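You operate a simulated robot arm through the tools that you are given. There is no shell and no other tool. Be economical: measure what you need, move in short steps, check, and stop when the job is done.

Carry out the task below with a simulated robot arm. There is one attempt and no reset: what you move stays moved.

JOB
Pack both label rolls in the small box, then fold its flaps down.
Fine: the beige and the white roll lie flat, side by side.

The check looks at the end state, three seconds after you hand in, the way a careful person would. Anything else that was tipped, shoved, dropped, spilled or broken makes it a failure. Flat cloth is picked up by pressing the open fingertips on it (5 to 10 N) and closing them slowly along it; thin cloth reads only 2 to 8 mm in the jaws.

ROBOT AND FRAMES
A 6-joint arm with a two-finger parallel gripper, fixed in place. Base frame: the origin is at the foot of the arm, x ahead of it, y to its left, z up. Lengths are in m, angles in rad, forces in N, time in s.
With the tool pointing down near the work surface it reaches from about 0.14 to 0.84 m from the base axis. Its first joint turns from -2.897 to 2.897 rad. Payload 3.91 kg.
The TCP is the grasp point between the finger pads, 0.03 m short of the fingertips. In the tool frame z runs along the fingers and y along their closing line. The gripper opens to 0.11 m. The fingers are 0.02 m wide and 0.01 m thick; the gripper's body (0.048 by 0.112 m) begins 0.055 m behind the TCP.
Orientation is told as [roll, pitch, yaw] about the base's x, y, z axes, in that order, counted from this pose: with the fingers straight down and closing along the base's y, the tool's x points along the base's -x, its y along +y and its z along -z.

CONTROLS
- The arm moves only by the tool send_rows. Its argument "commands" is a list of rows, each a list of 7 numbers: the turn, a rotation vector about the tool's x, y, z in degrees, then the shift along the tool's x, y, z in mm, then the gripper command, from -1 (shut) to 1 (fully open), values between in proportion. In form: [[rx, ry, rz, tx, ty, tz, gripper], ...]. A call has 1 to 20 rows; each row shifts and turns the commanded pose from where the row before left it, along the tool's axes as they then stand. Rows are played at 5 a second. More than 0.05 m and 0.15 rad between two rows, or a gripper value outside its range, and nothing of the call is played. Where a pose cannot be reached the arm comes as near as it can. A force on the tool above 90 N (or 10 N above the force at the start of the call, whichever is more), or a blocked arm, ends the call early, and 0.2 s more pass. The fingers move at their own pace (about 0.108 m/s each) and stop on an object; they squeeze with about 29 N. The grip force told is the motor's: it shows also when the fingers shut on nothing. Time passes only in rows, and 0.2 s behind the last, so rows that do not move let the fingers close. It gives the time, the measured TCP pose, the force on the tool (base axes), the opening and the grip force at its end, in the units of the frame above (readings bear some noise), with the torque about the TCP (base axes, N m) and any sound that the robot's microphone picked up.
- Cameras (640 x 400 px; columns grow to the right, rows downward): "scene" is fixed at [0.0492, -0.649, 1.5117]; the picture's right is [0.73, -0.68, 0.00], its down [-0.51, -0.55, -0.66] and it looks along [0.45, 0.48, -0.75] (base axes); focal length 328 px, centre (320, 200). "wrist" rides on the gripper at [0.077, 0.007, -0.114] in the tool frame; the picture's right is [-0.09, 1.00, 0.00], its down [-0.80, -0.07, -0.59] and it looks along [-0.59, -0.05, 0.80] (tool axes); focal length 270 px, centre (320, 200). There is no depth. A picture from a camera that has moved, and an enlarged one, comes with that camera's place and axes in the base frame and with its lens.
- grab_frame(camera): a new picture of that camera. The clock stands still meanwhile.
- move_column(by): slides the trunk up (or, below 0, down) by that many m; the arm rides with it, the base frame stays. It gives what a move gives, with no picture.
- enlarge(camera, box): a new picture of the part [left, top, right, bottom] of that camera's present view, enlarged. The clock stands still meanwhile.
- finish_job(): hands the job in; it is judged then, once.

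Work in short steps. Places have to be worked out from the pictures, the camera data and where the tool is seen: move nearer, look again, correct. Check each grasp and each placing, and mend what went wrong. You have 120 turns and 76 pictures in all, those below and enlarged ones among them. Open the gripper and draw the arm clear of the work before you hand the job in, unless the task says otherwise; then end with one line.

The tools are called after ">>>" by a JSON object that holds its "method" and its "body". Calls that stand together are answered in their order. send_rows: Moves the arm, as the interface text tells. Its arguments: {"type":"object","properties":{"commands":{"type":"array"}},"required":["commands"]} The other tools are called the same way: move_column (by) slides the trunk up or down; grab_frame (camera) takes a picture; enlarge (camera, box) takes an enlarged picture of a part of a camera's view; finish_job () hands the job in.

At the start:

```text
clock: 0.0
eef_pos: [0.2327, -0.3649, 1.2369]
tcp_rot: [0.001, 0.001, 0.0]
wrist_force: [0.4, -0.5, 0.1]
ft_torque: [-0.01, -0.04, 0.0]
width: 0.1102
grasp_force: 0.1
trunk travel left (down, up): [-0.45, 0.09]
```

scene: 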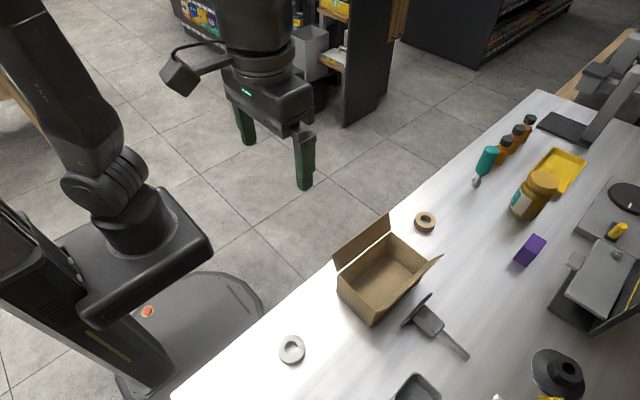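
wrist: 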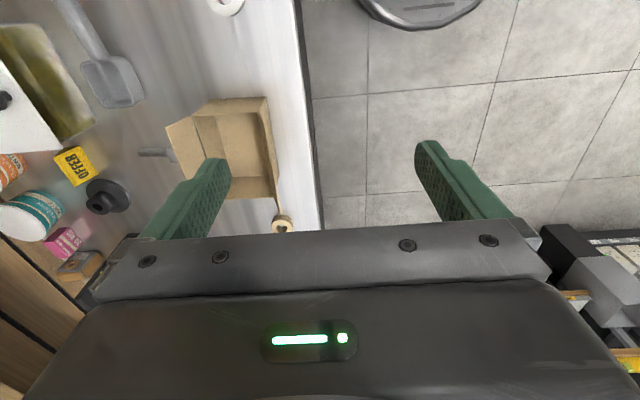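

I triangulated from both views: the table top is near z≈0.90, the beige roll near (0.546,-0.477) and the white roll near (0.14,-0.483). Next I take enlarged looks at the box and rolls.

>>> {"method": "enlarge", "body": {"camera": "scene", "box": [310, 195, 470, 335]}}

>>> {"method": "enlarge", "body": {"camera": "wrist", "box": [130, 80, 320, 240]}}

>>> {"method": "enlarge", "body": {"camera": "scene", "box": [250, 310, 350, 390]}}

```text
2.86 times, centred on (390, 265) of scene
camera zoom: at [0.0492, -0.649, 1.5117], right [0.73, -0.68, 0.0], down [-0.51, -0.55, -0.66], along [0.45, 0.48, -0.75], focal length 938 px, centre (120, 14)
```

zoom: 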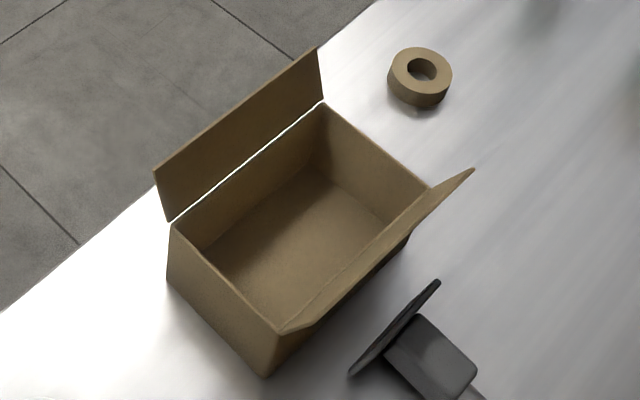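

```text
2.50 times, centred on (225, 160) of wrist
camera zoom: at [0.1582, -0.359, 1.3521], right [0.09, 1.0, 0.0], down [0.8, -0.07, 0.59], along [0.59, -0.05, -0.8], focal length 676 px, centre (558, 300)
```

zoom: 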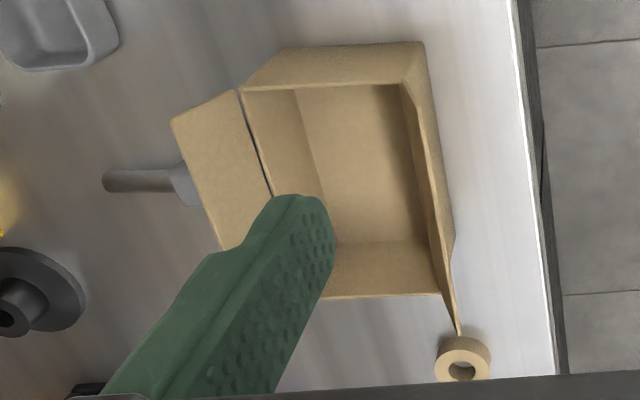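

```text
5.00 times, centred on (300, 350) of scene
camera zoom: at [0.0492, -0.649, 1.5117], right [0.73, -0.68, 0.0], down [-0.51, -0.55, -0.66], along [0.45, 0.48, -0.75], focal length 1641 px, centre (420, -550)
```

zoom: 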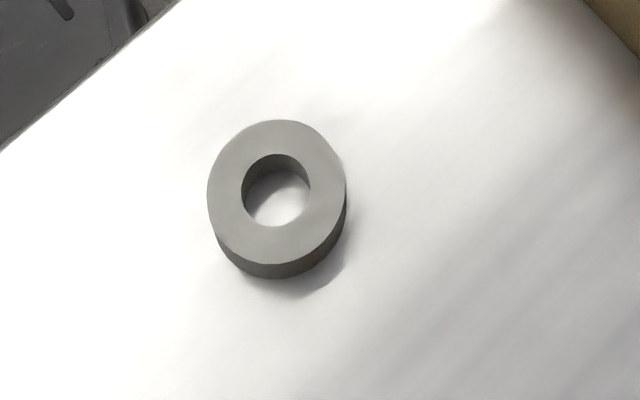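

Box measures about x 0.275–0.422, y −0.551…−0.457, with the rim at z≈0.969 and two flaps on its long sides. The rolls are about 50 mm wide and 17 mm tall. I move above the beige roll.

>>> {"method": "send_rows", "body": {"commands": [[0, 0, 0, -31.3, -11.2, 13.7, 1], [0, 0, 0, -31.3, -11.2, 13.7, 1], [0, 0, 0, -31.3, -11.2, 13.7, 1], [0, 0, 0, -31.3, -11.2, 13.7, 1], [0, 0, 0, -31.3, -11.2, 13.7, 1], [0, 0, 0, -31.3, -11.2, 13.7, 1], [0, 0, 0, -31.3, -11.2, 13.7, 1], [0, 0, 0, -31.3, -11.2, 13.7, 1], [0, 0, 0, -31.3, -11.2, 13.7, 1], [0, 0, 0, -31.3, -11.2, 13.7, 1], [0, 0, 0, 0, 0, 0, 1]]}}

>>> {"method": "grab_frame", "body": {"camera": "wrist"}}

>>> {"method": "grab_frame", "body": {"camera": "scene"}}

```text
clock: 2.4
eef_pos: [0.5485, -0.477, 1.1009]
tcp_rot: [0.002, 0.0, -0.001]
wrist_force: [0.4, 0.5, -0.6]
ft_torque: [0.01, 0.01, -0.01]
width: 0.1099
grasp_force: 0.1
trunk travel left (down, up): [-0.45, 0.09]
```

```text
70 pictures are left
camera wrist: at [0.4725, -0.4709, 1.2155], right [0.09, 1.0, 0.0], down [0.8, -0.07, 0.59], along [0.59, -0.05, -0.8], focal length 270 px, centre (320, 200)
```

wrist: 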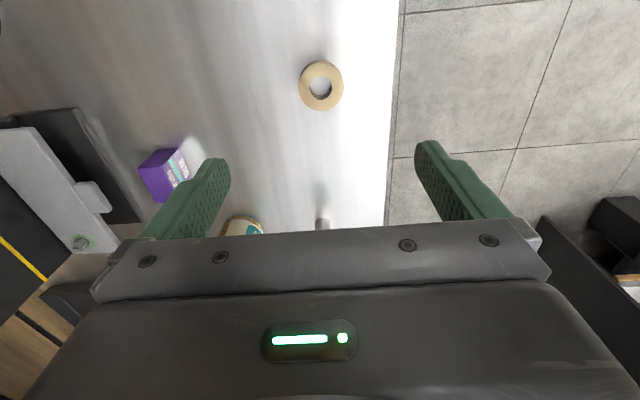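

```text
69 pictures are left
```

scene: 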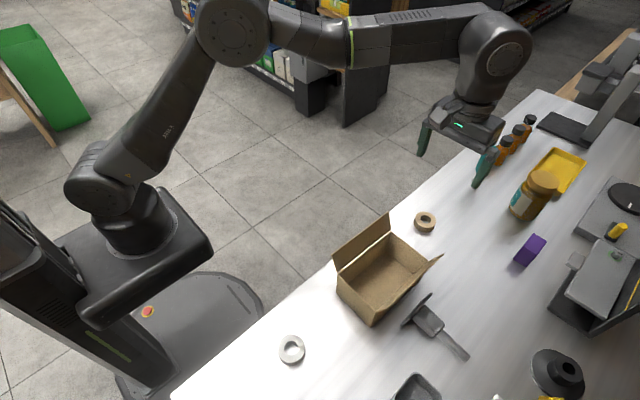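

The wrist view puts the roll at (0.547,−0.476), directly under the tool. I descend so the tips sit about 10 mm above the table, then close.

>>> {"method": "send_rows", "body": {"commands": [[0, 0, 0, 0, 0, 40, 1], [0, 0, 0, 0, 0, 40, 1], [0, 0, 0, 0, 0, 40, 1], [0, 0, 0, 1, 0, 30, 0.6], [0, 0, 0, 0, 0, 13, 0.3], [0, 0, 0, 0, 0, 10, 0.3], [0, 0, 0, 0, 0, 0, 0.3]]}}

>>> {"method": "grab_frame", "body": {"camera": "wrist"}}

>>> {"method": "enlarge", "body": {"camera": "scene", "box": [370, 150, 500, 250]}}

```text
clock: 4.0
eef_pos: [0.5463, -0.4758, 0.9304]
tcp_rot: [-0.003, -0.004, 0.003]
wrist_force: [3.4, -0.3, 17.4]
ft_torque: [0.64, 0.11, -0.11]
width: 0.0713
grasp_force: 0.0
trunk travel left (down, up): [-0.45, 0.09]
```

```text
68 pictures are left
camera wrist: at [0.4703, -0.4701, 1.0449], right [0.09, 1.0, 0.0], down [0.8, -0.07, 0.6], along [0.59, -0.06, -0.8], focal length 270 px, centre (320, 200)
```

wrist: 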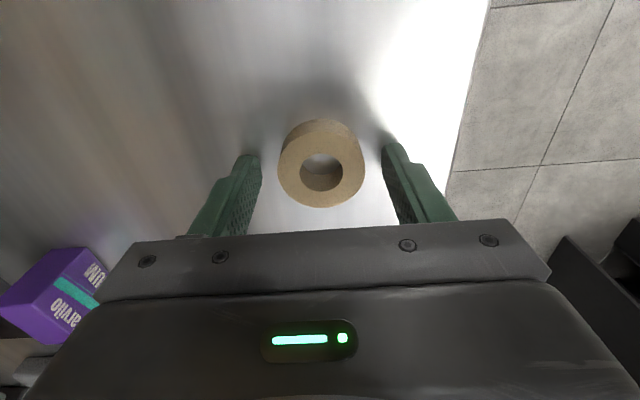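

```text
4.00 times, centred on (435, 200) of scene
camera zoom: at [0.0492, -0.649, 1.5117], right [0.73, -0.68, 0.0], down [-0.51, -0.55, -0.66], along [0.45, 0.48, -0.75], focal length 1313 px, centre (-140, 200)
```

zoom: 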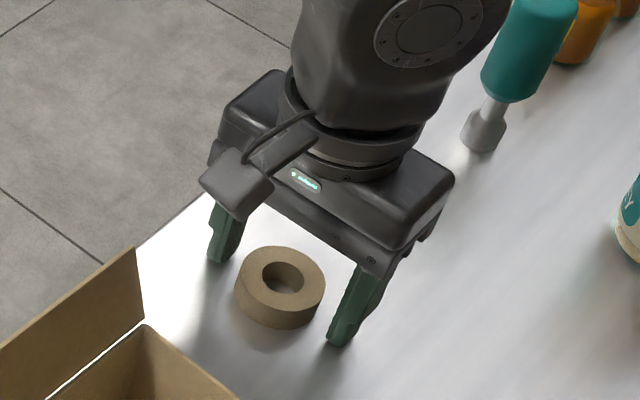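

The tips touched the table with 17 N, so the table is at z≈0.900. I raise 8 mm, shift 3 mm toward −x, and close.

>>> {"method": "send_rows", "body": {"commands": [[0, 0, 0, 0, 0, -6, 0.3], [0, 0, 0, 3, -0.5, -4, 0.3], [0, 0, 0, 0, 0, 0, 0.0], [0, 0, 0, 0, 0, 0, -0.4], [0, 0, 0, 0, 0, 0, -1], [0, 0, 0, 0, 0, 0, -1], [0, 0, 0, 0, 0, 0, -1]]}}

>>> {"method": "grab_frame", "body": {"camera": "wrist"}}

```text
clock: 5.6
eef_pos: [0.5444, -0.4769, 0.9373]
tcp_rot: [-0.001, 0.0, -0.001]
wrist_force: [0.2, -0.2, 0.7]
ft_torque: [-0.02, -0.02, 0.0]
width: 0.0465
grasp_force: 28.7
trunk travel left (down, up): [-0.45, 0.09]
```

```text
66 pictures are left
camera wrist: at [0.4672, -0.4718, 1.0519], right [0.09, 1.0, 0.0], down [0.8, -0.07, 0.59], along [0.59, -0.05, -0.8], focal length 270 px, centre (320, 200)
```

wrist: 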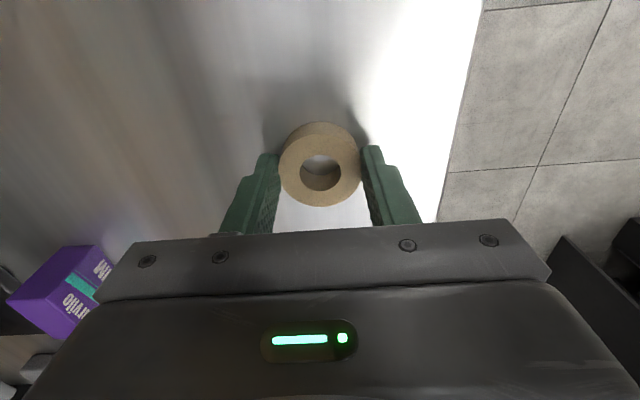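

The grip is good at 46.5 mm wide and 28.7 N. I lift and carry the roll above the +x half of the box, aiming for (0.382,−0.506).

>>> {"method": "send_rows", "body": {"commands": [[0, 0, 0, 0, 0, -20, -1], [0, 0, 0, 0, 0, -40, -1], [0, 0, 0, 0, 0, -50, -1], [0, 0, 0, 0, 0, -50, -1], [0, 0, 0, 40, -7, 0, -1], [0, 0, 0, 40, -7, 0, -1], [0, 0, 0, 40, -7, 0, -1], [0, 0, 0, 42, -8, 0, -1], [0, 0, 0, 0, 0, 0, -1], [0, 0, 0, 0, 0, 0, -1]]}}

>>> {"method": "grab_frame", "body": {"camera": "wrist"}}

>>> {"method": "enlarge", "body": {"camera": "scene", "box": [310, 130, 470, 330]}}

```text
clock: 7.8
eef_pos: [0.3813, -0.5075, 1.0965]
tcp_rot: [0.001, 0.0, -0.001]
wrist_force: [0.6, 0.7, 0.3]
ft_torque: [0.0, 0.03, -0.04]
width: 0.0001
grasp_force: 28.8
trunk travel left (down, up): [-0.45, 0.09]
```

```text
65 pictures are left
camera wrist: at [0.3047, -0.5014, 1.2113], right [0.09, 1.0, 0.0], down [0.8, -0.07, 0.59], along [0.59, -0.05, -0.8], focal length 270 px, centre (320, 200)
```

wrist: 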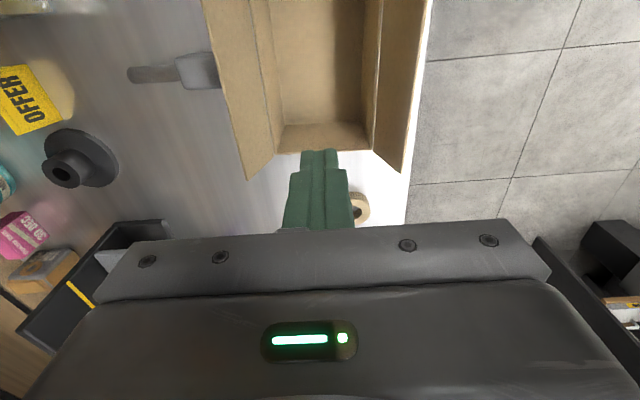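

```text
2.00 times, centred on (390, 230) of scene
camera zoom: at [0.0492, -0.649, 1.5117], right [0.73, -0.68, 0.0], down [-0.51, -0.55, -0.66], along [0.45, 0.48, -0.75], focal length 656 px, centre (180, 140)
```

zoom: 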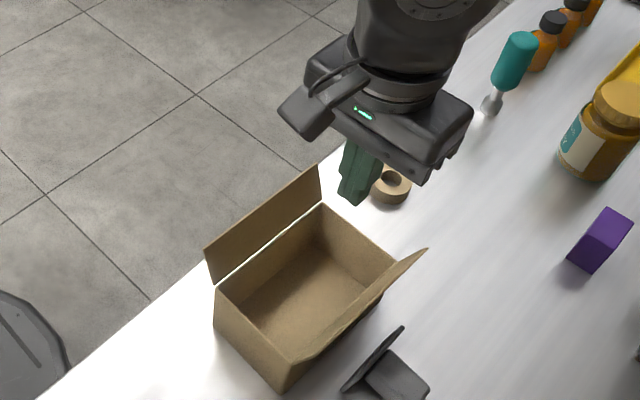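

The roll slipped out on the lift and lies about where it was. I go back above it and look, ready to grip lower.

>>> {"method": "send_rows", "body": {"commands": [[0, 0, 0, -42, 8, 0, -1], [0, 0, 0, -40, 7, 0, -1], [0, 0, 0, -40, 7, 0, 0.3], [0, 0, 0, -40, 8, 0, 0.3], [0, 0, 0, 0, 0, 40, 0.3], [0, 0, 0, 0, 0, 40, 0.3], [0, 0, 0, 0, 0, 0, 0.3]]}}

>>> {"method": "grab_frame", "body": {"camera": "wrist"}}

```text
clock: 9.4
eef_pos: [0.5427, -0.4773, 1.0164]
tcp_rot: [-0.001, 0.0, -0.001]
wrist_force: [0.3, 0.4, 0.1]
ft_torque: [0.01, 0.03, -0.01]
width: 0.0715
grasp_force: 0.0
trunk travel left (down, up): [-0.45, 0.09]
```

```text
63 pictures are left
camera wrist: at [0.4671, -0.4714, 1.1316], right [0.09, 1.0, 0.0], down [0.8, -0.07, 0.59], along [0.59, -0.05, -0.8], focal length 270 px, centre (320, 200)
```

wrist: 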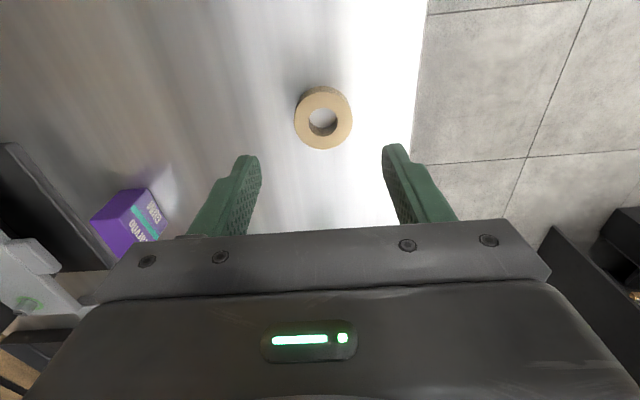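

The roll top is centred at about (0.541,−0.475). I descend to TCP z≈0.932, grip deeper, and lift slowly a little.

>>> {"method": "send_rows", "body": {"commands": [[0, 0, 0, 1, 1, 40, 0.3], [0, 0, 0, 0, 1, 35, 0.3], [0, 0, 0, 0, 0, 9, 0.3], [0, 0, 0, 0, 0, 0, 0.0], [0, 0, 0, 0, 0, 0, -0.4], [0, 0, 0, 0, 0, 0, -1], [0, 0, 0, 0, 0, 0, -1], [0, 0, 0, 0, 0, 0, -1], [0, 0, 0, 0, 0, -5, -1], [0, 0, 0, 0, 0, -5, -1], [0, 0, 0, 0, 0, -10, -1]]}}

>>> {"method": "grab_frame", "body": {"camera": "wrist"}}

```text
clock: 11.8
eef_pos: [0.5432, -0.4761, 0.953]
tcp_rot: [0.001, 0.0, -0.001]
wrist_force: [0.1, -0.8, -0.7]
ft_torque: [-0.02, 0.02, -0.03]
width: 0.0461
grasp_force: 29.2
trunk travel left (down, up): [-0.45, 0.09]
```

```text
62 pictures are left
camera wrist: at [0.4664, -0.4684, 1.0688], right [0.09, 1.0, 0.0], down [0.8, -0.07, 0.59], along [0.59, -0.05, -0.8], focal length 270 px, centre (320, 200)
```

wrist: 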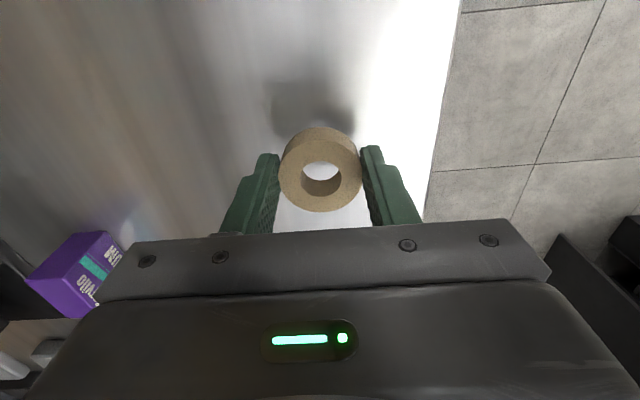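

The roll is now lifted with its shadow clear below. I raise more slowly to about z=1.095 and check that it holds.

>>> {"method": "send_rows", "body": {"commands": [[0, 0, 0, 0, 0, -10, -1], [0, 0, 0, 0, 0, -15, -1], [0, 0, 0, 0, 0, -20, -1], [0, 0, 0, 0, 0, -20, -1], [0, 0, 0, 0, 0, -20, -1], [0, 0, 0, 0, 0, -20, -1], [0, 0, 0, 0, 0, -20, -1], [0, 0, 0, 0, 0, -12, -1], [0, 0, 0, 0, 0, -5, -1]]}}

```text
clock: 13.8
eef_pos: [0.5439, -0.4735, 1.0946]
tcp_rot: [0.001, -0.001, 0.001]
wrist_force: [-0.2, 0.3, 0.2]
ft_torque: [-0.01, -0.03, 0.02]
width: 0.0463
grasp_force: 28.9
trunk travel left (down, up): [-0.45, 0.09]
```

It holds at 46 mm. I carry it gently over the box.

>>> {"method": "send_rows", "body": {"commands": [[0, 0, 0, 8, -2, 0, -1], [0, 0, 0, 18, -4, 0, -1], [0, 0, 0, 25, -5, 0, -1], [0, 0, 0, 25, -5, 0, -1], [0, 0, 0, 25, -5, 0, -1], [0, 0, 0, 25, -4, 0, -1], [0, 0, 0, 20, -4, 0, -1], [0, 0, 0, 11, -2, 0, -1], [0, 0, 0, 5, 0, 0, -1], [0, 0, 0, 0, 0, 0, -1]]}}

>>> {"method": "grab_frame", "body": {"camera": "wrist"}}

>>> {"method": "enlarge", "body": {"camera": "scene", "box": [310, 130, 470, 330]}}

```text
clock: 16.0
eef_pos: [0.3808, -0.5064, 1.095]
tcp_rot: [-0.001, 0.0, -0.001]
wrist_force: [0.0, 0.0, -0.8]
ft_torque: [-0.01, -0.03, 0.02]
width: 0.0464
grasp_force: 28.5
trunk travel left (down, up): [-0.45, 0.09]
```

```text
61 pictures are left
camera wrist: at [0.3046, -0.4999, 1.21], right [0.09, 1.0, 0.0], down [0.8, -0.07, 0.59], along [0.59, -0.05, -0.8], focal length 270 px, centre (320, 200)
```

wrist: 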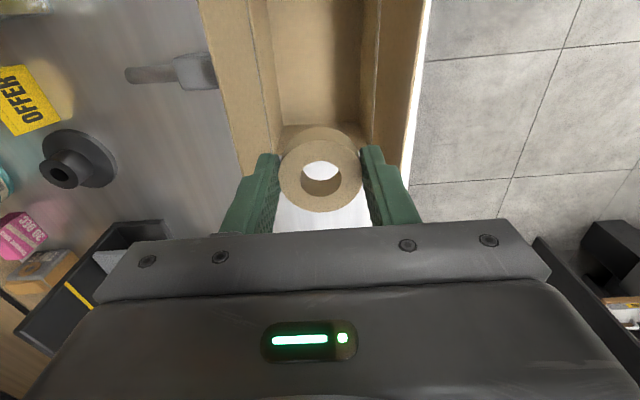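

```text
2.00 times, centred on (390, 230) of scene
camera zoom: at [0.0492, -0.649, 1.5117], right [0.73, -0.68, 0.0], down [-0.51, -0.55, -0.66], along [0.45, 0.48, -0.75], focal length 656 px, centre (180, 140)
```

zoom: 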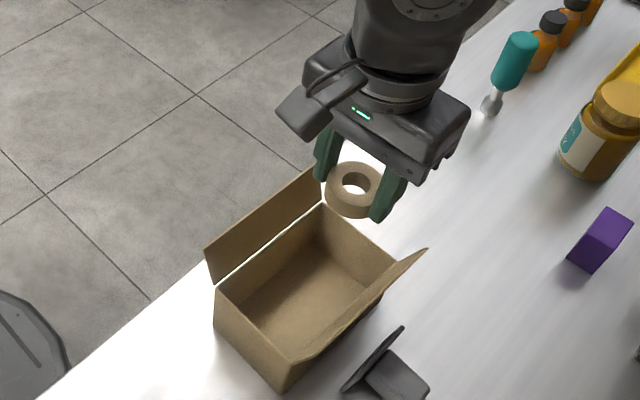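

The box's far wall is at x≈0.42 and its centre line at y≈−0.507, so the roll is well placed. I lower it to a few mm above the box floor.

>>> {"method": "send_rows", "body": {"commands": [[0, 0, 0, 0, 0, 8, -1], [0, 0, 0, 0, 0, 18, -1], [0, 0, 0, 0, 0, 25, -1], [0, 0, 0, 0, 0, 25, -1], [0, 0, 0, 0, 0, 25, -1], [0, 0, 0, 0, 0, 20, -1], [0, 0, 0, 0, 0, 15, -1], [0, 0, 0, 0, 0, 10, -1], [0, 0, 0, 0, 0, 7, -1], [0, 0, 0, 0, 0, 3, -1], [0, 0, 0, 0, 0, 0, -1]]}}

>>> {"method": "grab_frame", "body": {"camera": "wrist"}}

>>> {"method": "enlarge", "body": {"camera": "scene", "box": [310, 180, 470, 330]}}

```text
clock: 18.4
eef_pos: [0.3807, -0.5069, 0.9395]
tcp_rot: [0.0, 0.0, 0.0]
wrist_force: [0.0, -0.3, 2.0]
ft_torque: [0.09, 0.0, 0.0]
width: 0.0462
grasp_force: 29.5
trunk travel left (down, up): [-0.45, 0.09]
```

```text
59 pictures are left
camera wrist: at [0.3043, -0.4997, 1.0542], right [0.09, 1.0, 0.0], down [0.8, -0.07, 0.59], along [0.59, -0.05, -0.8], focal length 270 px, centre (320, 200)
```

wrist: 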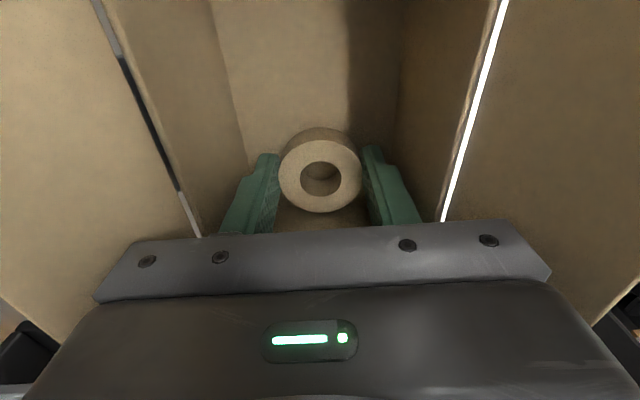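

```text
2.67 times, centred on (390, 255) of scene
camera zoom: at [0.0492, -0.649, 1.5117], right [0.73, -0.68, 0.0], down [-0.51, -0.55, -0.66], along [0.45, 0.48, -0.75], focal length 875 px, centre (133, 53)
```

zoom: 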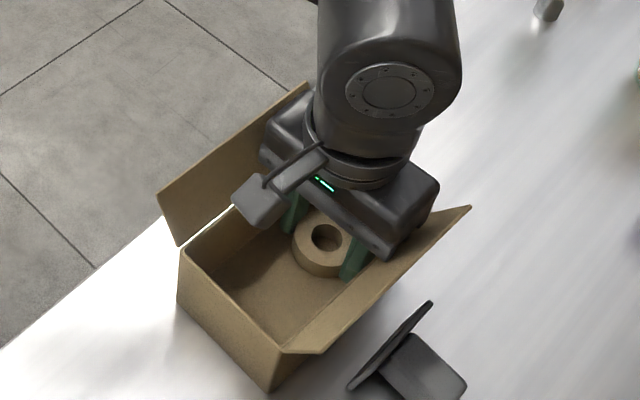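

The roll hangs just above the floor, clear inside the walls. I lower 2 mm, open slightly to about 60 mm, and raise out.

>>> {"method": "send_rows", "body": {"commands": [[0, 0, 0, 0, 0, 2, -1], [0, 0, 0, 0, 0, 0, -0.05], [0, 0, 0, 0, 0, 0, 0.1], [0, 0, 0, 0, 0, 0, 0.1], [0, 0, 0, 0, 0, -10, 0.1], [0, 0, 0, 0, 0, -20, 0.1], [0, 0, 0, 0, 0, -30, 0.1], [0, 0, 0, 0, 0, -40, 0.1], [0, 0, 0, 0, 0, -40, 0.1], [0, 0, 0, 0, 0, -20, 0.1]]}}

>>> {"method": "grab_frame", "body": {"camera": "wrist"}}

>>> {"method": "enlarge", "body": {"camera": "scene", "box": [310, 180, 470, 330]}}

```text
clock: 20.6
eef_pos: [0.3777, -0.5061, 1.0984]
tcp_rot: [0.0, 0.0, 0.0]
wrist_force: [-0.1, 0.2, -0.4]
ft_torque: [0.0, -0.04, 0.03]
width: 0.0593
grasp_force: 0.0
trunk travel left (down, up): [-0.45, 0.09]
```

```text
57 pictures are left
camera wrist: at [0.3021, -0.5, 1.2139], right [0.09, 1.0, 0.0], down [0.8, -0.07, 0.59], along [0.59, -0.05, -0.8], focal length 270 px, centre (320, 200)
```

wrist: 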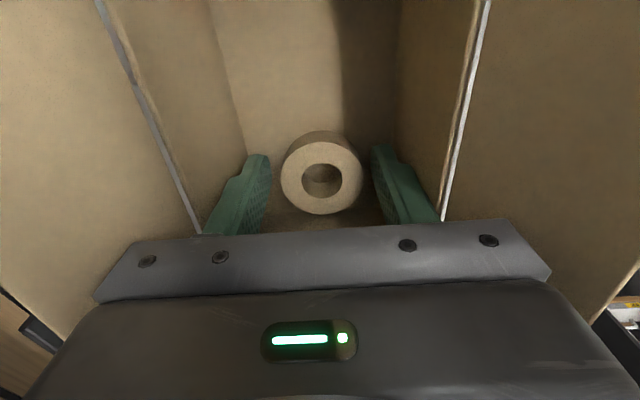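

```text
2.67 times, centred on (390, 255) of scene
camera zoom: at [0.0492, -0.649, 1.5117], right [0.73, -0.68, 0.0], down [-0.51, -0.55, -0.66], along [0.45, 0.48, -0.75], focal length 875 px, centre (133, 53)
```

zoom: 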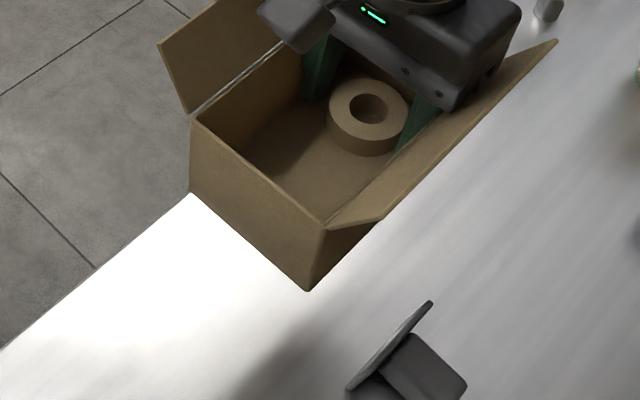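

The box was lifted along with the hand: the wider upper part of the fingers jammed in the walls when opened. I lower everything slowly back to the table.

>>> {"method": "send_rows", "body": {"commands": [[0, 0, 0, 0, 0, 5, 0.1], [0, 0, 0, 0, 0, 12, 0.1], [0, 0, 0, 0, 0, 18, 0.1], [0, 0, 0, 0, 0, 18, 0.1], [0, 0, 0, 0, 0, 18, 0.1], [0, 0, 0, 0, 0, 18, 0.1], [0, 0, 0, 0, 0, 18, 0.1], [0, 0, 0, 0, 0, 15, 0.1], [0, 0, 0, 0, 0, 12, 0.1], [0, 0, 0, 0, 0, 9, 0.1], [0, 0, 0, 0, 0, 6, 0.1], [0, 0, 0, 0, 0, 4, 0.1], [0, 0, 0, 0, 0, 2, 0.1], [0, 0, 0, 0, 0, 0, 0.1]]}}

>>> {"method": "enlarge", "body": {"camera": "scene", "box": [310, 180, 470, 330]}}

```text
clock: 23.6
eef_pos: [0.3815, -0.5071, 0.9421]
tcp_rot: [0.0, -0.001, 0.001]
wrist_force: [0.4, -0.5, -1.3]
ft_torque: [0.0, -0.02, 0.01]
width: 0.0593
grasp_force: 0.1
trunk travel left (down, up): [-0.45, 0.09]
```

```text
2.67 times, centred on (390, 255) of scene
camera zoom: at [0.0492, -0.649, 1.5117], right [0.73, -0.68, 0.0], down [-0.51, -0.55, -0.66], along [0.45, 0.48, -0.75], focal length 875 px, centre (133, 53)
```

zoom: 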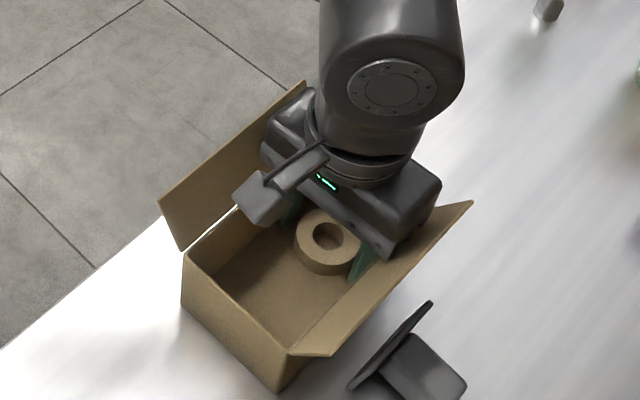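

The box is back nearly to its place. I lower the last few mm until the force shows contact, then close the fingers slightly to free the walls.

>>> {"method": "send_rows", "body": {"commands": [[0, 0, 0, 0, 0, 2, 0.1], [0, 0, 0, 0, 0, 2, 0.1], [0, 0, 0, 0, 0, 0, 0.1]]}}

>>> {"method": "send_rows", "body": {"commands": [[0, 0, 0, 0, 0, 0, 0.03], [0, 0, 0, 0, 0, 0, -0.05], [0, 0, 0, 0, 0, 0, -0.05]]}}

>>> {"method": "grab_frame", "body": {"camera": "wrist"}}

```text
clock: 24.4
eef_pos: [0.3813, -0.5069, 0.9378]
tcp_rot: [0.001, 0.0, -0.001]
wrist_force: [0.5, -1.5, 2.1]
ft_torque: [0.06, -0.03, 0.0]
width: 0.0593
grasp_force: 0.1
trunk travel left (down, up): [-0.45, 0.09]
```

```text
clock: 25.2
eef_pos: [0.3795, -0.5058, 0.9387]
tcp_rot: [0.001, 0.001, 0.001]
wrist_force: [0.0, -0.3, 1.0]
ft_torque: [0.05, 0.03, 0.05]
width: 0.0526
grasp_force: 0.0
trunk travel left (down, up): [-0.45, 0.09]
```

```text
54 pictures are left
camera wrist: at [0.3042, -0.4997, 1.0531], right [0.09, 1.0, 0.0], down [0.8, -0.07, 0.59], along [0.59, -0.05, -0.8], focal length 270 px, centre (320, 200)
```

wrist: 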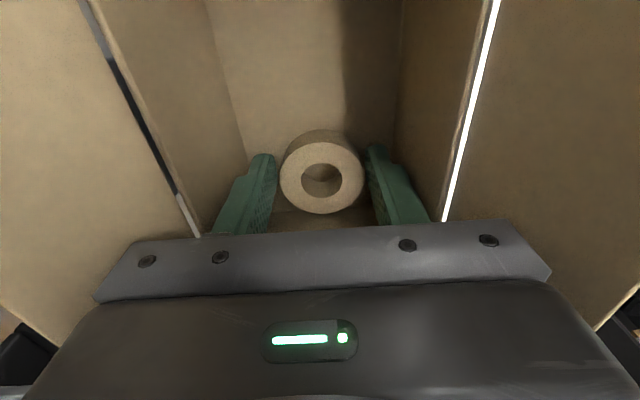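

The fingers are now clear of both roll and walls at 52.6 mm. I raise 20 mm and check that the box stays.

>>> {"method": "send_rows", "body": {"commands": [[0, 0, 0, 0, 0, -5, -0.05], [0, 0, 0, 0, 0, -5, -0.05], [0, 0, 0, 0, 0, -10, -0.05], [0, 0, 0, 0, 0, 0, -0.05]]}}

>>> {"method": "enlarge", "body": {"camera": "scene", "box": [310, 180, 470, 330]}}

```text
clock: 26.2
eef_pos: [0.3812, -0.5071, 0.9575]
tcp_rot: [0.002, 0.0, 0.0]
wrist_force: [0.1, 0.1, -0.6]
ft_torque: [-0.03, -0.03, -0.03]
width: 0.0524
grasp_force: 0.1
trunk travel left (down, up): [-0.45, 0.09]
```

```text
2.67 times, centred on (390, 255) of scene
camera zoom: at [0.0492, -0.649, 1.5117], right [0.73, -0.68, 0.0], down [-0.51, -0.55, -0.66], along [0.45, 0.48, -0.75], focal length 875 px, centre (133, 53)
```

zoom: 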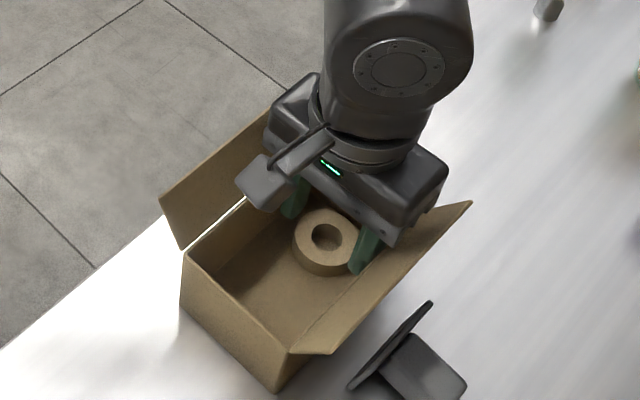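

The box stayed and the roll lies flat. I rise and move over the white roll near (0.143,−0.483).

>>> {"method": "send_rows", "body": {"commands": [[0, 0, 0, 0, 0, -30, -0.05], [0, 0, 0, 0, 0, -40, -0.05], [0, 0, 0, 0, 0, -40, -0.05], [0, 0, 0, 0, 0, -30, -0.05], [0, 0, 0, 40, 4, 0, 0.3], [0, 0, 0, 40, 4, 0, 0.3], [0, 0, 0, 40, 4, 0, 0.3], [0, 0, 0, 40, 4, 0, 0.3], [0, 0, 0, 40, 4, 0, 0.3], [0, 0, 0, 38, 4, 0, 0.3], [0, 0, 0, 0, 0, 40, 0.3], [0, 0, 0, 0, 0, 40, 0.3], [0, 0, 0, 0, 0, 0, 0.3]]}}

>>> {"method": "grab_frame", "body": {"camera": "wrist"}}

>>> {"method": "grab_frame", "body": {"camera": "scene"}}

```text
clock: 29.0
eef_pos: [0.143, -0.4819, 1.0167]
tcp_rot: [-0.001, -0.002, 0.0]
wrist_force: [0.2, 1.4, -0.1]
ft_torque: [0.0, 0.01, 0.01]
width: 0.0716
grasp_force: 0.1
trunk travel left (down, up): [-0.45, 0.09]
```

```text
52 pictures are left
camera wrist: at [0.067, -0.4759, 1.1324], right [0.09, 1.0, 0.0], down [0.8, -0.07, 0.59], along [0.59, -0.05, -0.8], focal length 270 px, centre (320, 200)
```

wrist: 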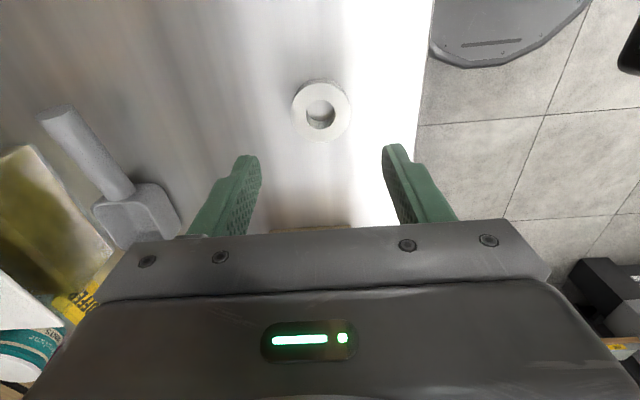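

```text
51 pictures are left
```

scene: 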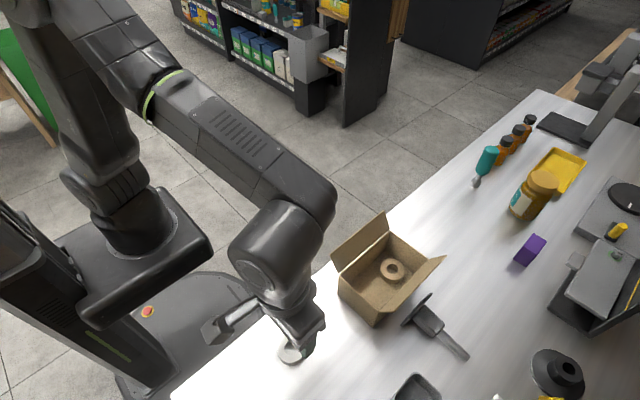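

The white roll is at about (0.137,−0.481). I shift, descend, grip and lift slowly as before.

>>> {"method": "send_rows", "body": {"commands": [[0, 0, 0, 5, 1, 40, 0.3], [0, 0, 0, 0, 0, 35, 0.3], [0, 0, 0, 0, 0, 9, 0.3], [0, 0, 0, 0, 0, 0, 0.0], [0, 0, 0, 0, 0, 0, -0.4], [0, 0, 0, 0, 0, 0, -1], [0, 0, 0, 0, 0, 0, -1], [0, 0, 0, 0, 0, 0, -1], [0, 0, 0, 0, 0, -5, -1], [0, 0, 0, 0, 0, -5, -1], [0, 0, 0, 0, 0, -10, -1]]}}

>>> {"method": "grab_frame", "body": {"camera": "wrist"}}

```text
clock: 31.4
eef_pos: [0.1391, -0.4818, 0.9539]
tcp_rot: [0.0, 0.0, 0.001]
wrist_force: [-0.5, -0.1, -0.3]
ft_torque: [0.01, 0.0, 0.03]
width: 0.0465
grasp_force: 28.9
trunk travel left (down, up): [-0.45, 0.09]
```

```text
50 pictures are left
camera wrist: at [0.0613, -0.4748, 1.069], right [0.09, 1.0, 0.0], down [0.8, -0.07, 0.59], along [0.59, -0.05, -0.8], focal length 270 px, centre (320, 200)
```

wrist: 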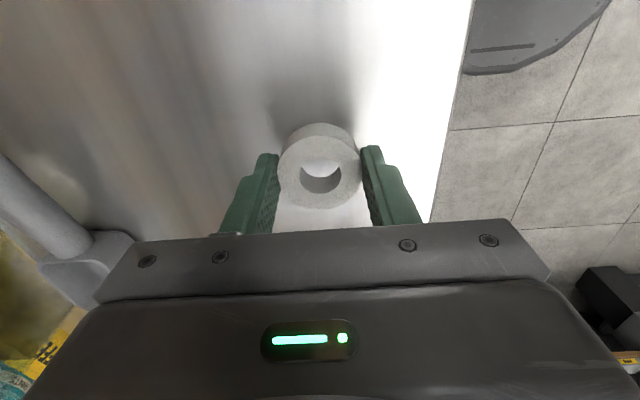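

The white roll is held and lifted. I raise it and carry it over the −x half of the box.

>>> {"method": "send_rows", "body": {"commands": [[0, 0, 0, 0, 0, -10, -1], [0, 0, 0, 0, 0, -15, -1], [0, 0, 0, 0, 0, -20, -1], [0, 0, 0, 0, 0, -20, -1], [0, 0, 0, 0, 0, -20, -1], [0, 0, 0, 0, 0, -20, -1], [0, 0, 0, 0, 0, -20, -1], [0, 0, 0, 0, 0, -12, -1], [0, 0, 0, 0, 0, -5, -1], [0, 0, 0, -8, -1, 0, -1], [0, 0, 0, -18, -2, 0, -1], [0, 0, 0, -25, -4, 0, -1], [0, 0, 0, -25, -4, 0, -1], [0, 0, 0, -25, -4, 0, -1], [0, 0, 0, -25, -4, 0, -1], [0, 0, 0, -25, -4, 0, -1], [0, 0, 0, -16, 0, 0, -1], [0, 0, 0, -7, 0, 0, -1], [0, 0, 0, 0, 0, 0, -1]]}}

>>> {"method": "grab_frame", "body": {"camera": "wrist"}}

>>> {"method": "enlarge", "body": {"camera": "scene", "box": [310, 180, 470, 330]}}

```text
clock: 35.4
eef_pos: [0.3109, -0.5019, 1.0967]
tcp_rot: [0.001, 0.001, 0.0]
wrist_force: [-0.1, -0.9, -1.2]
ft_torque: [0.02, -0.01, 0.01]
width: 0.0462
grasp_force: 29.1
trunk travel left (down, up): [-0.45, 0.09]
```

```text
49 pictures are left
camera wrist: at [0.2358, -0.4966, 1.2114], right [0.09, 1.0, 0.0], down [0.8, -0.07, 0.59], along [0.59, -0.05, -0.8], focal length 270 px, centre (320, 200)
```

wrist: 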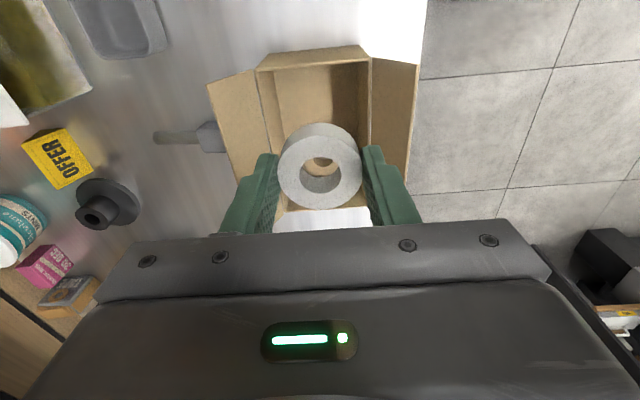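

```text
2.67 times, centred on (390, 255) of scene
camera zoom: at [0.0492, -0.649, 1.5117], right [0.73, -0.68, 0.0], down [-0.51, -0.55, -0.66], along [0.45, 0.48, -0.75], focal length 875 px, centre (133, 53)
```

zoom: 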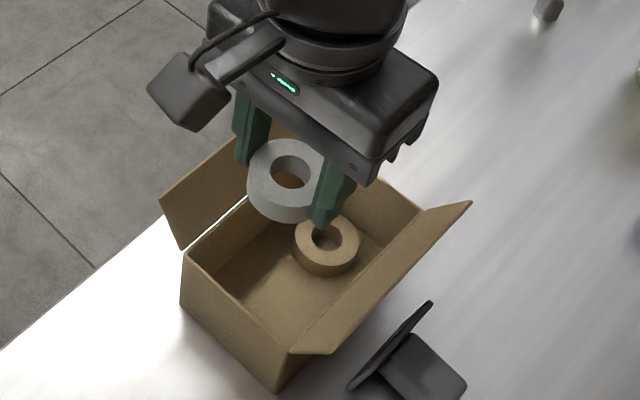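

The beige roll sits at x≈0.385, and the near rim is at x≈0.277 with the centre line at y≈−0.505. I shift 5 mm in +x and 3 mm in −y, then lower.

>>> {"method": "send_rows", "body": {"commands": [[0, 0, 0, -4, -3, 8, -1], [0, 0, 0, 0, 0, 18, -1], [0, 0, 0, 0, 0, 25, -1], [0, 0, 0, 0, 0, 25, -1], [0, 0, 0, 0, 0, 25, -1], [0, 0, 0, 0, 0, 20, -1], [0, 0, 0, 0, 0, 15, -1], [0, 0, 0, 0, 0, 10, -1], [0, 0, 0, 0, 0, 7, -1], [0, 0, 0, 0, 0, 4, -1], [0, 0, 0, 0, 0, 0, -1]]}}

>>> {"method": "grab_frame", "body": {"camera": "wrist"}}

>>> {"method": "enlarge", "body": {"camera": "scene", "box": [310, 180, 470, 330]}}

```text
clock: 37.8
eef_pos: [0.3152, -0.5053, 0.9388]
tcp_rot: [0.001, 0.001, -0.001]
wrist_force: [0.6, 0.7, -0.4]
ft_torque: [0.0, 0.02, 0.0]
width: 0.0469
grasp_force: 28.9
trunk travel left (down, up): [-0.45, 0.09]
```

```text
47 pictures are left
camera wrist: at [0.2393, -0.4999, 1.054], right [0.09, 1.0, 0.0], down [0.8, -0.07, 0.59], along [0.59, -0.05, -0.8], focal length 270 px, centre (320, 200)
```

wrist: 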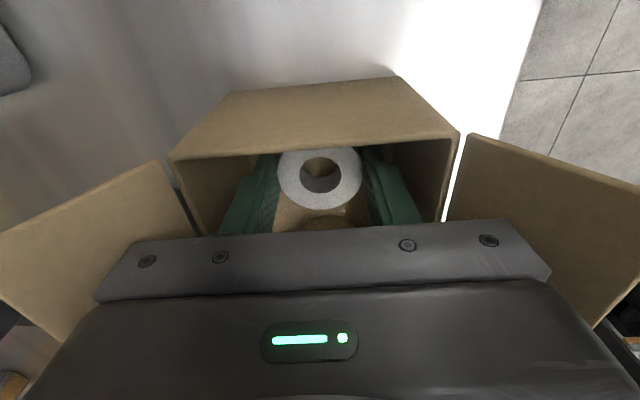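

```text
2.67 times, centred on (390, 255) of scene
camera zoom: at [0.0492, -0.649, 1.5117], right [0.73, -0.68, 0.0], down [-0.51, -0.55, -0.66], along [0.45, 0.48, -0.75], focal length 875 px, centre (133, 53)
```

zoom: 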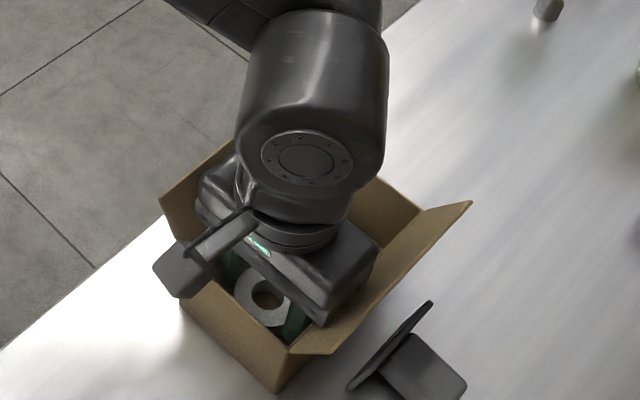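

The white roll is inside and just above the floor. I lower 3 mm, open only to about 52 mm, and raise 20 mm slowly.

>>> {"method": "send_rows", "body": {"commands": [[0, 0, 0, 0, 0, 3, -1], [0, 0, 0, 0, 0, 0, -0.1], [0, 0, 0, 0, 0, 0, -0.05], [0, 0, 0, 0, 0, 0, -0.05], [0, 0, 0, 0, 0, -5, -0.05], [0, 0, 0, 0, 0, -5, -0.05], [0, 0, 0, 0, 0, -10, -0.05], [0, 0, 0, 0, 0, 0, -0.05]]}}

>>> {"method": "enlarge", "body": {"camera": "scene", "box": [310, 180, 470, 330]}}

```text
clock: 39.6
eef_pos: [0.3157, -0.5073, 0.9552]
tcp_rot: [-0.001, 0.0, 0.001]
wrist_force: [0.2, -0.1, 0.1]
ft_torque: [0.03, -0.04, -0.03]
width: 0.0524
grasp_force: 0.2
trunk travel left (down, up): [-0.45, 0.09]
```

```text
2.67 times, centred on (390, 255) of scene
camera zoom: at [0.0492, -0.649, 1.5117], right [0.73, -0.68, 0.0], down [-0.51, -0.55, -0.66], along [0.45, 0.48, -0.75], focal length 875 px, centre (133, 53)
```

zoom: 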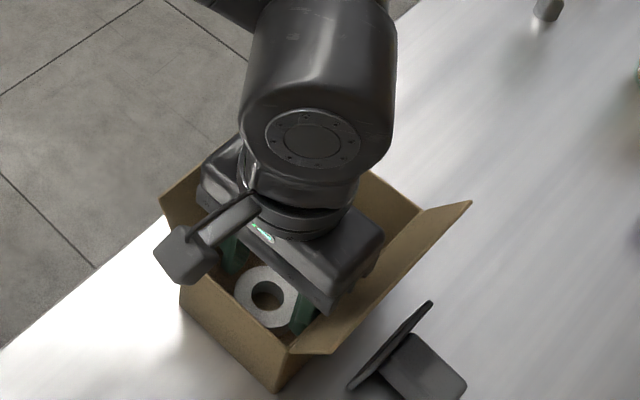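

I retreat upward and look at the packed box.

>>> {"method": "send_rows", "body": {"commands": [[0, 0, 0, 0, 0, -20, -0.05], [0, 0, 0, 0, 0, -40, -0.05], [0, 0, 0, 0, 0, -50, -0.05], [0, 0, 0, 0, 0, -40, -0.05], [0, 0, 0, 0, 40, 0, -1], [0, 0, 0, 0, 40, 0, -1], [0, 0, 0, -35, 20, 0, -1], [0, 0, 0, 0, 0, 0, -1]]}}

>>> {"method": "enlarge", "body": {"camera": "scene", "box": [310, 180, 470, 330]}}

>>> {"method": "grab_frame", "body": {"camera": "wrist"}}

```text
clock: 41.4
eef_pos: [0.3515, -0.408, 1.1067]
tcp_rot: [-0.001, 0.001, -0.003]
wrist_force: [0.3, 0.2, -0.1]
ft_torque: [-0.02, -0.02, 0.01]
width: 0.0
grasp_force: 29.5
trunk travel left (down, up): [-0.45, 0.09]
```

```text
2.67 times, centred on (390, 255) of scene
camera zoom: at [0.0492, -0.649, 1.5117], right [0.73, -0.68, 0.0], down [-0.51, -0.55, -0.66], along [0.45, 0.48, -0.75], focal length 875 px, centre (133, 53)
```

zoom: 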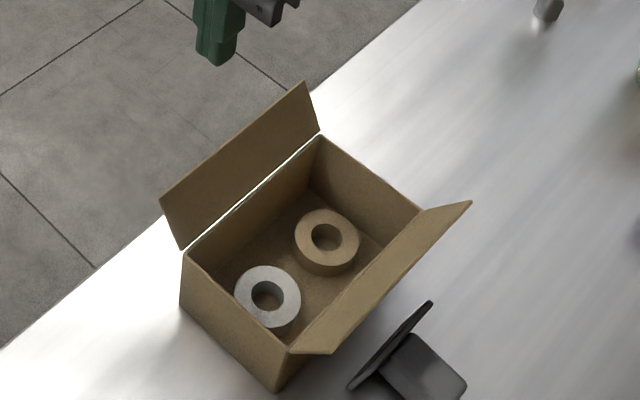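

```text
43 pictures are left
camera wrist: at [0.2749, -0.4013, 1.2216], right [0.09, 1.0, 0.0], down [0.8, -0.07, 0.59], along [0.59, -0.05, -0.8], focal length 270 px, centre (320, 200)
```

wrist: 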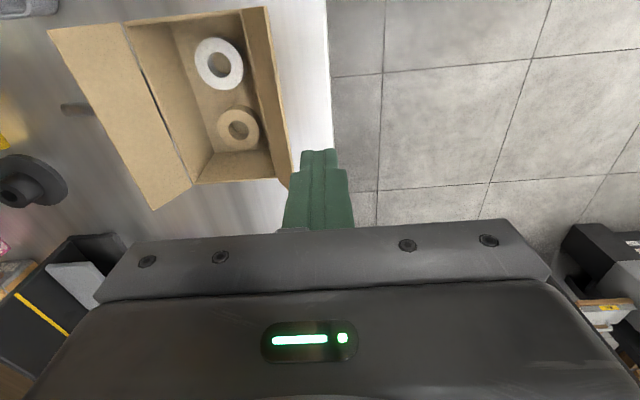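

Both rolls lie flat, side by side. I first fold the +y flap, whose top is near y≈−0.435, z≈1.01. I lower the closed fingers outside it, then sweep them inward.

>>> {"method": "send_rows", "body": {"commands": [[0, 0, 0, 0, 12, 20, -1], [0, 0, 0, 0, 0, 30, -1], [0, 0, 0, 0, 0, 30, -1], [0, 0, 0, 0, -10, 0, -1], [0, 0, 0, 0, -10, 0, -1], [0, 0, 0, 0, -10, 0, -1], [0, 0, 0, 0, -10, 0, -1], [0, 0, 0, 0, -10, 0, -1], [0, 0, 0, 0, 0, 0, -1]]}}

>>> {"method": "enlarge", "body": {"camera": "scene", "box": [310, 180, 470, 330]}}

```text
clock: 43.4
eef_pos: [0.3491, -0.4461, 1.0276]
tcp_rot: [0.0, 0.0, 0.0]
wrist_force: [0.3, -0.2, 0.7]
ft_torque: [-0.04, -0.04, -0.01]
width: 0.0
grasp_force: 28.8
trunk travel left (down, up): [-0.45, 0.09]
```

```text
2.67 times, centred on (390, 255) of scene
camera zoom: at [0.0492, -0.649, 1.5117], right [0.73, -0.68, 0.0], down [-0.51, -0.55, -0.66], along [0.45, 0.48, -0.75], focal length 875 px, centre (133, 53)
```

zoom: 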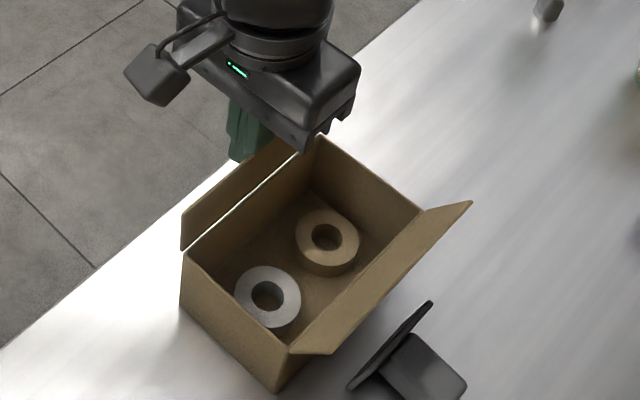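

The flap has swung to vertical with almost no force. I continue inward, then down onto it.

>>> {"method": "send_rows", "body": {"commands": [[0, 0, 0, 0, -10, 0, -1], [0, 0, 0, 0, -10, 0, -1], [0, 0, 0, 0, -10, 0, -1], [0, 0, 0, 0, -6, 5, -1], [0, 0, 0, 0, -4, 6, -1], [0, 0, 0, 0, -2, 6, -1], [0, 0, 0, 0, 0, 4, -1], [0, 0, 0, 0, 0, 0, -1]]}}

>>> {"method": "enlarge", "body": {"camera": "scene", "box": [310, 180, 470, 330]}}

```text
clock: 45.2
eef_pos: [0.3494, -0.4863, 1.0079]
tcp_rot: [-0.006, -0.004, 0.0]
wrist_force: [1.2, -0.4, 27.5]
ft_torque: [0.03, -0.01, -0.02]
width: 0.0
grasp_force: 29.1
trunk travel left (down, up): [-0.45, 0.09]
```

```text
2.67 times, centred on (390, 255) of scene
camera zoom: at [0.0492, -0.649, 1.5117], right [0.73, -0.68, 0.0], down [-0.51, -0.55, -0.66], along [0.45, 0.48, -0.75], focal length 875 px, centre (133, 53)
```

zoom: 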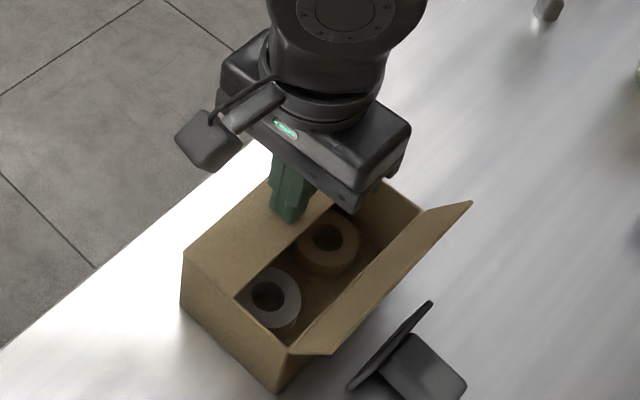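

The flap is pressed flat with 27 N. I lift off to see whether it stays, and look at the tool lying near the −y flap before working there.

>>> {"method": "send_rows", "body": {"commands": [[0, 0, 0, 0, 0, -10, -1], [0, 0, 0, 0, 0, -30, -1], [0, 0, 0, 0, 0, -40, -1], [0, 0, 0, 0, -20, -40, -1], [0, 0, 0, 30, -40, 0, -1], [0, 0, 0, 30, -40, 0, -1], [0, 0, 0, 0, 0, 0, -1]]}}

>>> {"method": "grab_frame", "body": {"camera": "wrist"}}

>>> {"method": "enlarge", "body": {"camera": "scene", "box": [320, 220, 480, 370]}}

```text
clock: 46.8
eef_pos: [0.2916, -0.5858, 1.1266]
tcp_rot: [0.001, 0.001, 0.002]
wrist_force: [-0.1, -0.4, 0.2]
ft_torque: [-0.03, -0.02, 0.0]
width: 0.0
grasp_force: 29.4
trunk travel left (down, up): [-0.45, 0.09]
```

```text
40 pictures are left
camera wrist: at [0.2146, -0.58, 1.2414], right [0.09, 1.0, 0.0], down [0.8, -0.07, 0.59], along [0.59, -0.05, -0.8], focal length 270 px, centre (320, 200)
```

wrist: 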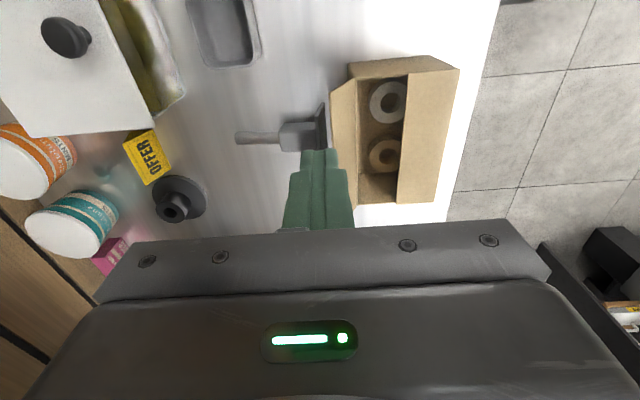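

```text
2.67 times, centred on (400, 295) of scene
camera zoom: at [0.0492, -0.649, 1.5117], right [0.73, -0.68, 0.0], down [-0.51, -0.55, -0.66], along [0.45, 0.48, -0.75], focal length 875 px, centre (107, -53)
```

zoom: 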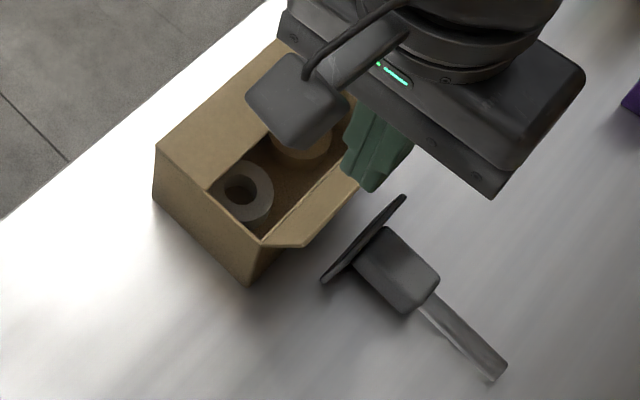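

The +y flap stays flat. The scraper next to the box starts at about x≥0.32 and is under z≈0.96, so I lower the closed fingers at x≈0.30, y≈−0.614 outside the −y flap and sweep +y.

>>> {"method": "send_rows", "body": {"commands": [[0, 0, 0, -5, -28, 0, -1], [0, 0, 0, 0, 0, 30, -1], [0, 0, 0, 0, 0, 30, -1], [0, 0, 0, 0, 0, 25, -1], [0, 0, 0, 0, 0, 15, -1], [0, 0, 0, 0, 8, 0, -1], [0, 0, 0, 0, 0, 0, -1]]}}

>>> {"method": "enlarge", "body": {"camera": "scene", "box": [320, 220, 480, 370]}}

>>> {"method": "grab_frame", "body": {"camera": "wrist"}}

```text
clock: 48.4
eef_pos: [0.2955, -0.6074, 1.0239]
tcp_rot: [0.0, 0.001, 0.0]
wrist_force: [-0.3, 0.2, 0.5]
ft_torque: [0.02, -0.01, 0.0]
width: 0.0
grasp_force: 29.0
trunk travel left (down, up): [-0.45, 0.09]
```

```text
2.67 times, centred on (400, 295) of scene
camera zoom: at [0.0492, -0.649, 1.5117], right [0.73, -0.68, 0.0], down [-0.51, -0.55, -0.66], along [0.45, 0.48, -0.75], focal length 875 px, centre (107, -53)
```

zoom: 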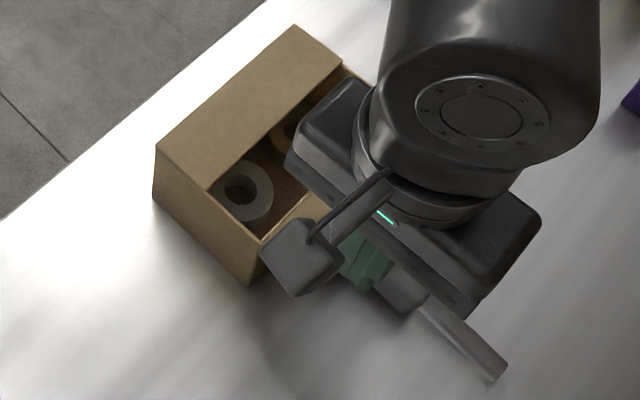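

```text
37 pictures are left
camera wrist: at [0.2187, -0.6004, 1.139], right [0.09, 1.0, 0.0], down [0.8, -0.07, 0.59], along [0.59, -0.05, -0.8], focal length 270 px, centre (320, 200)
```

wrist: 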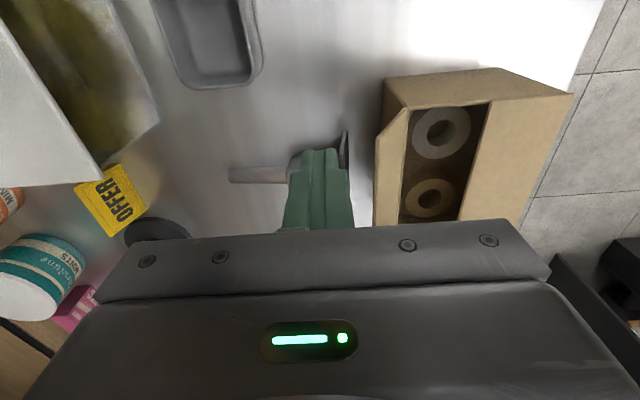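

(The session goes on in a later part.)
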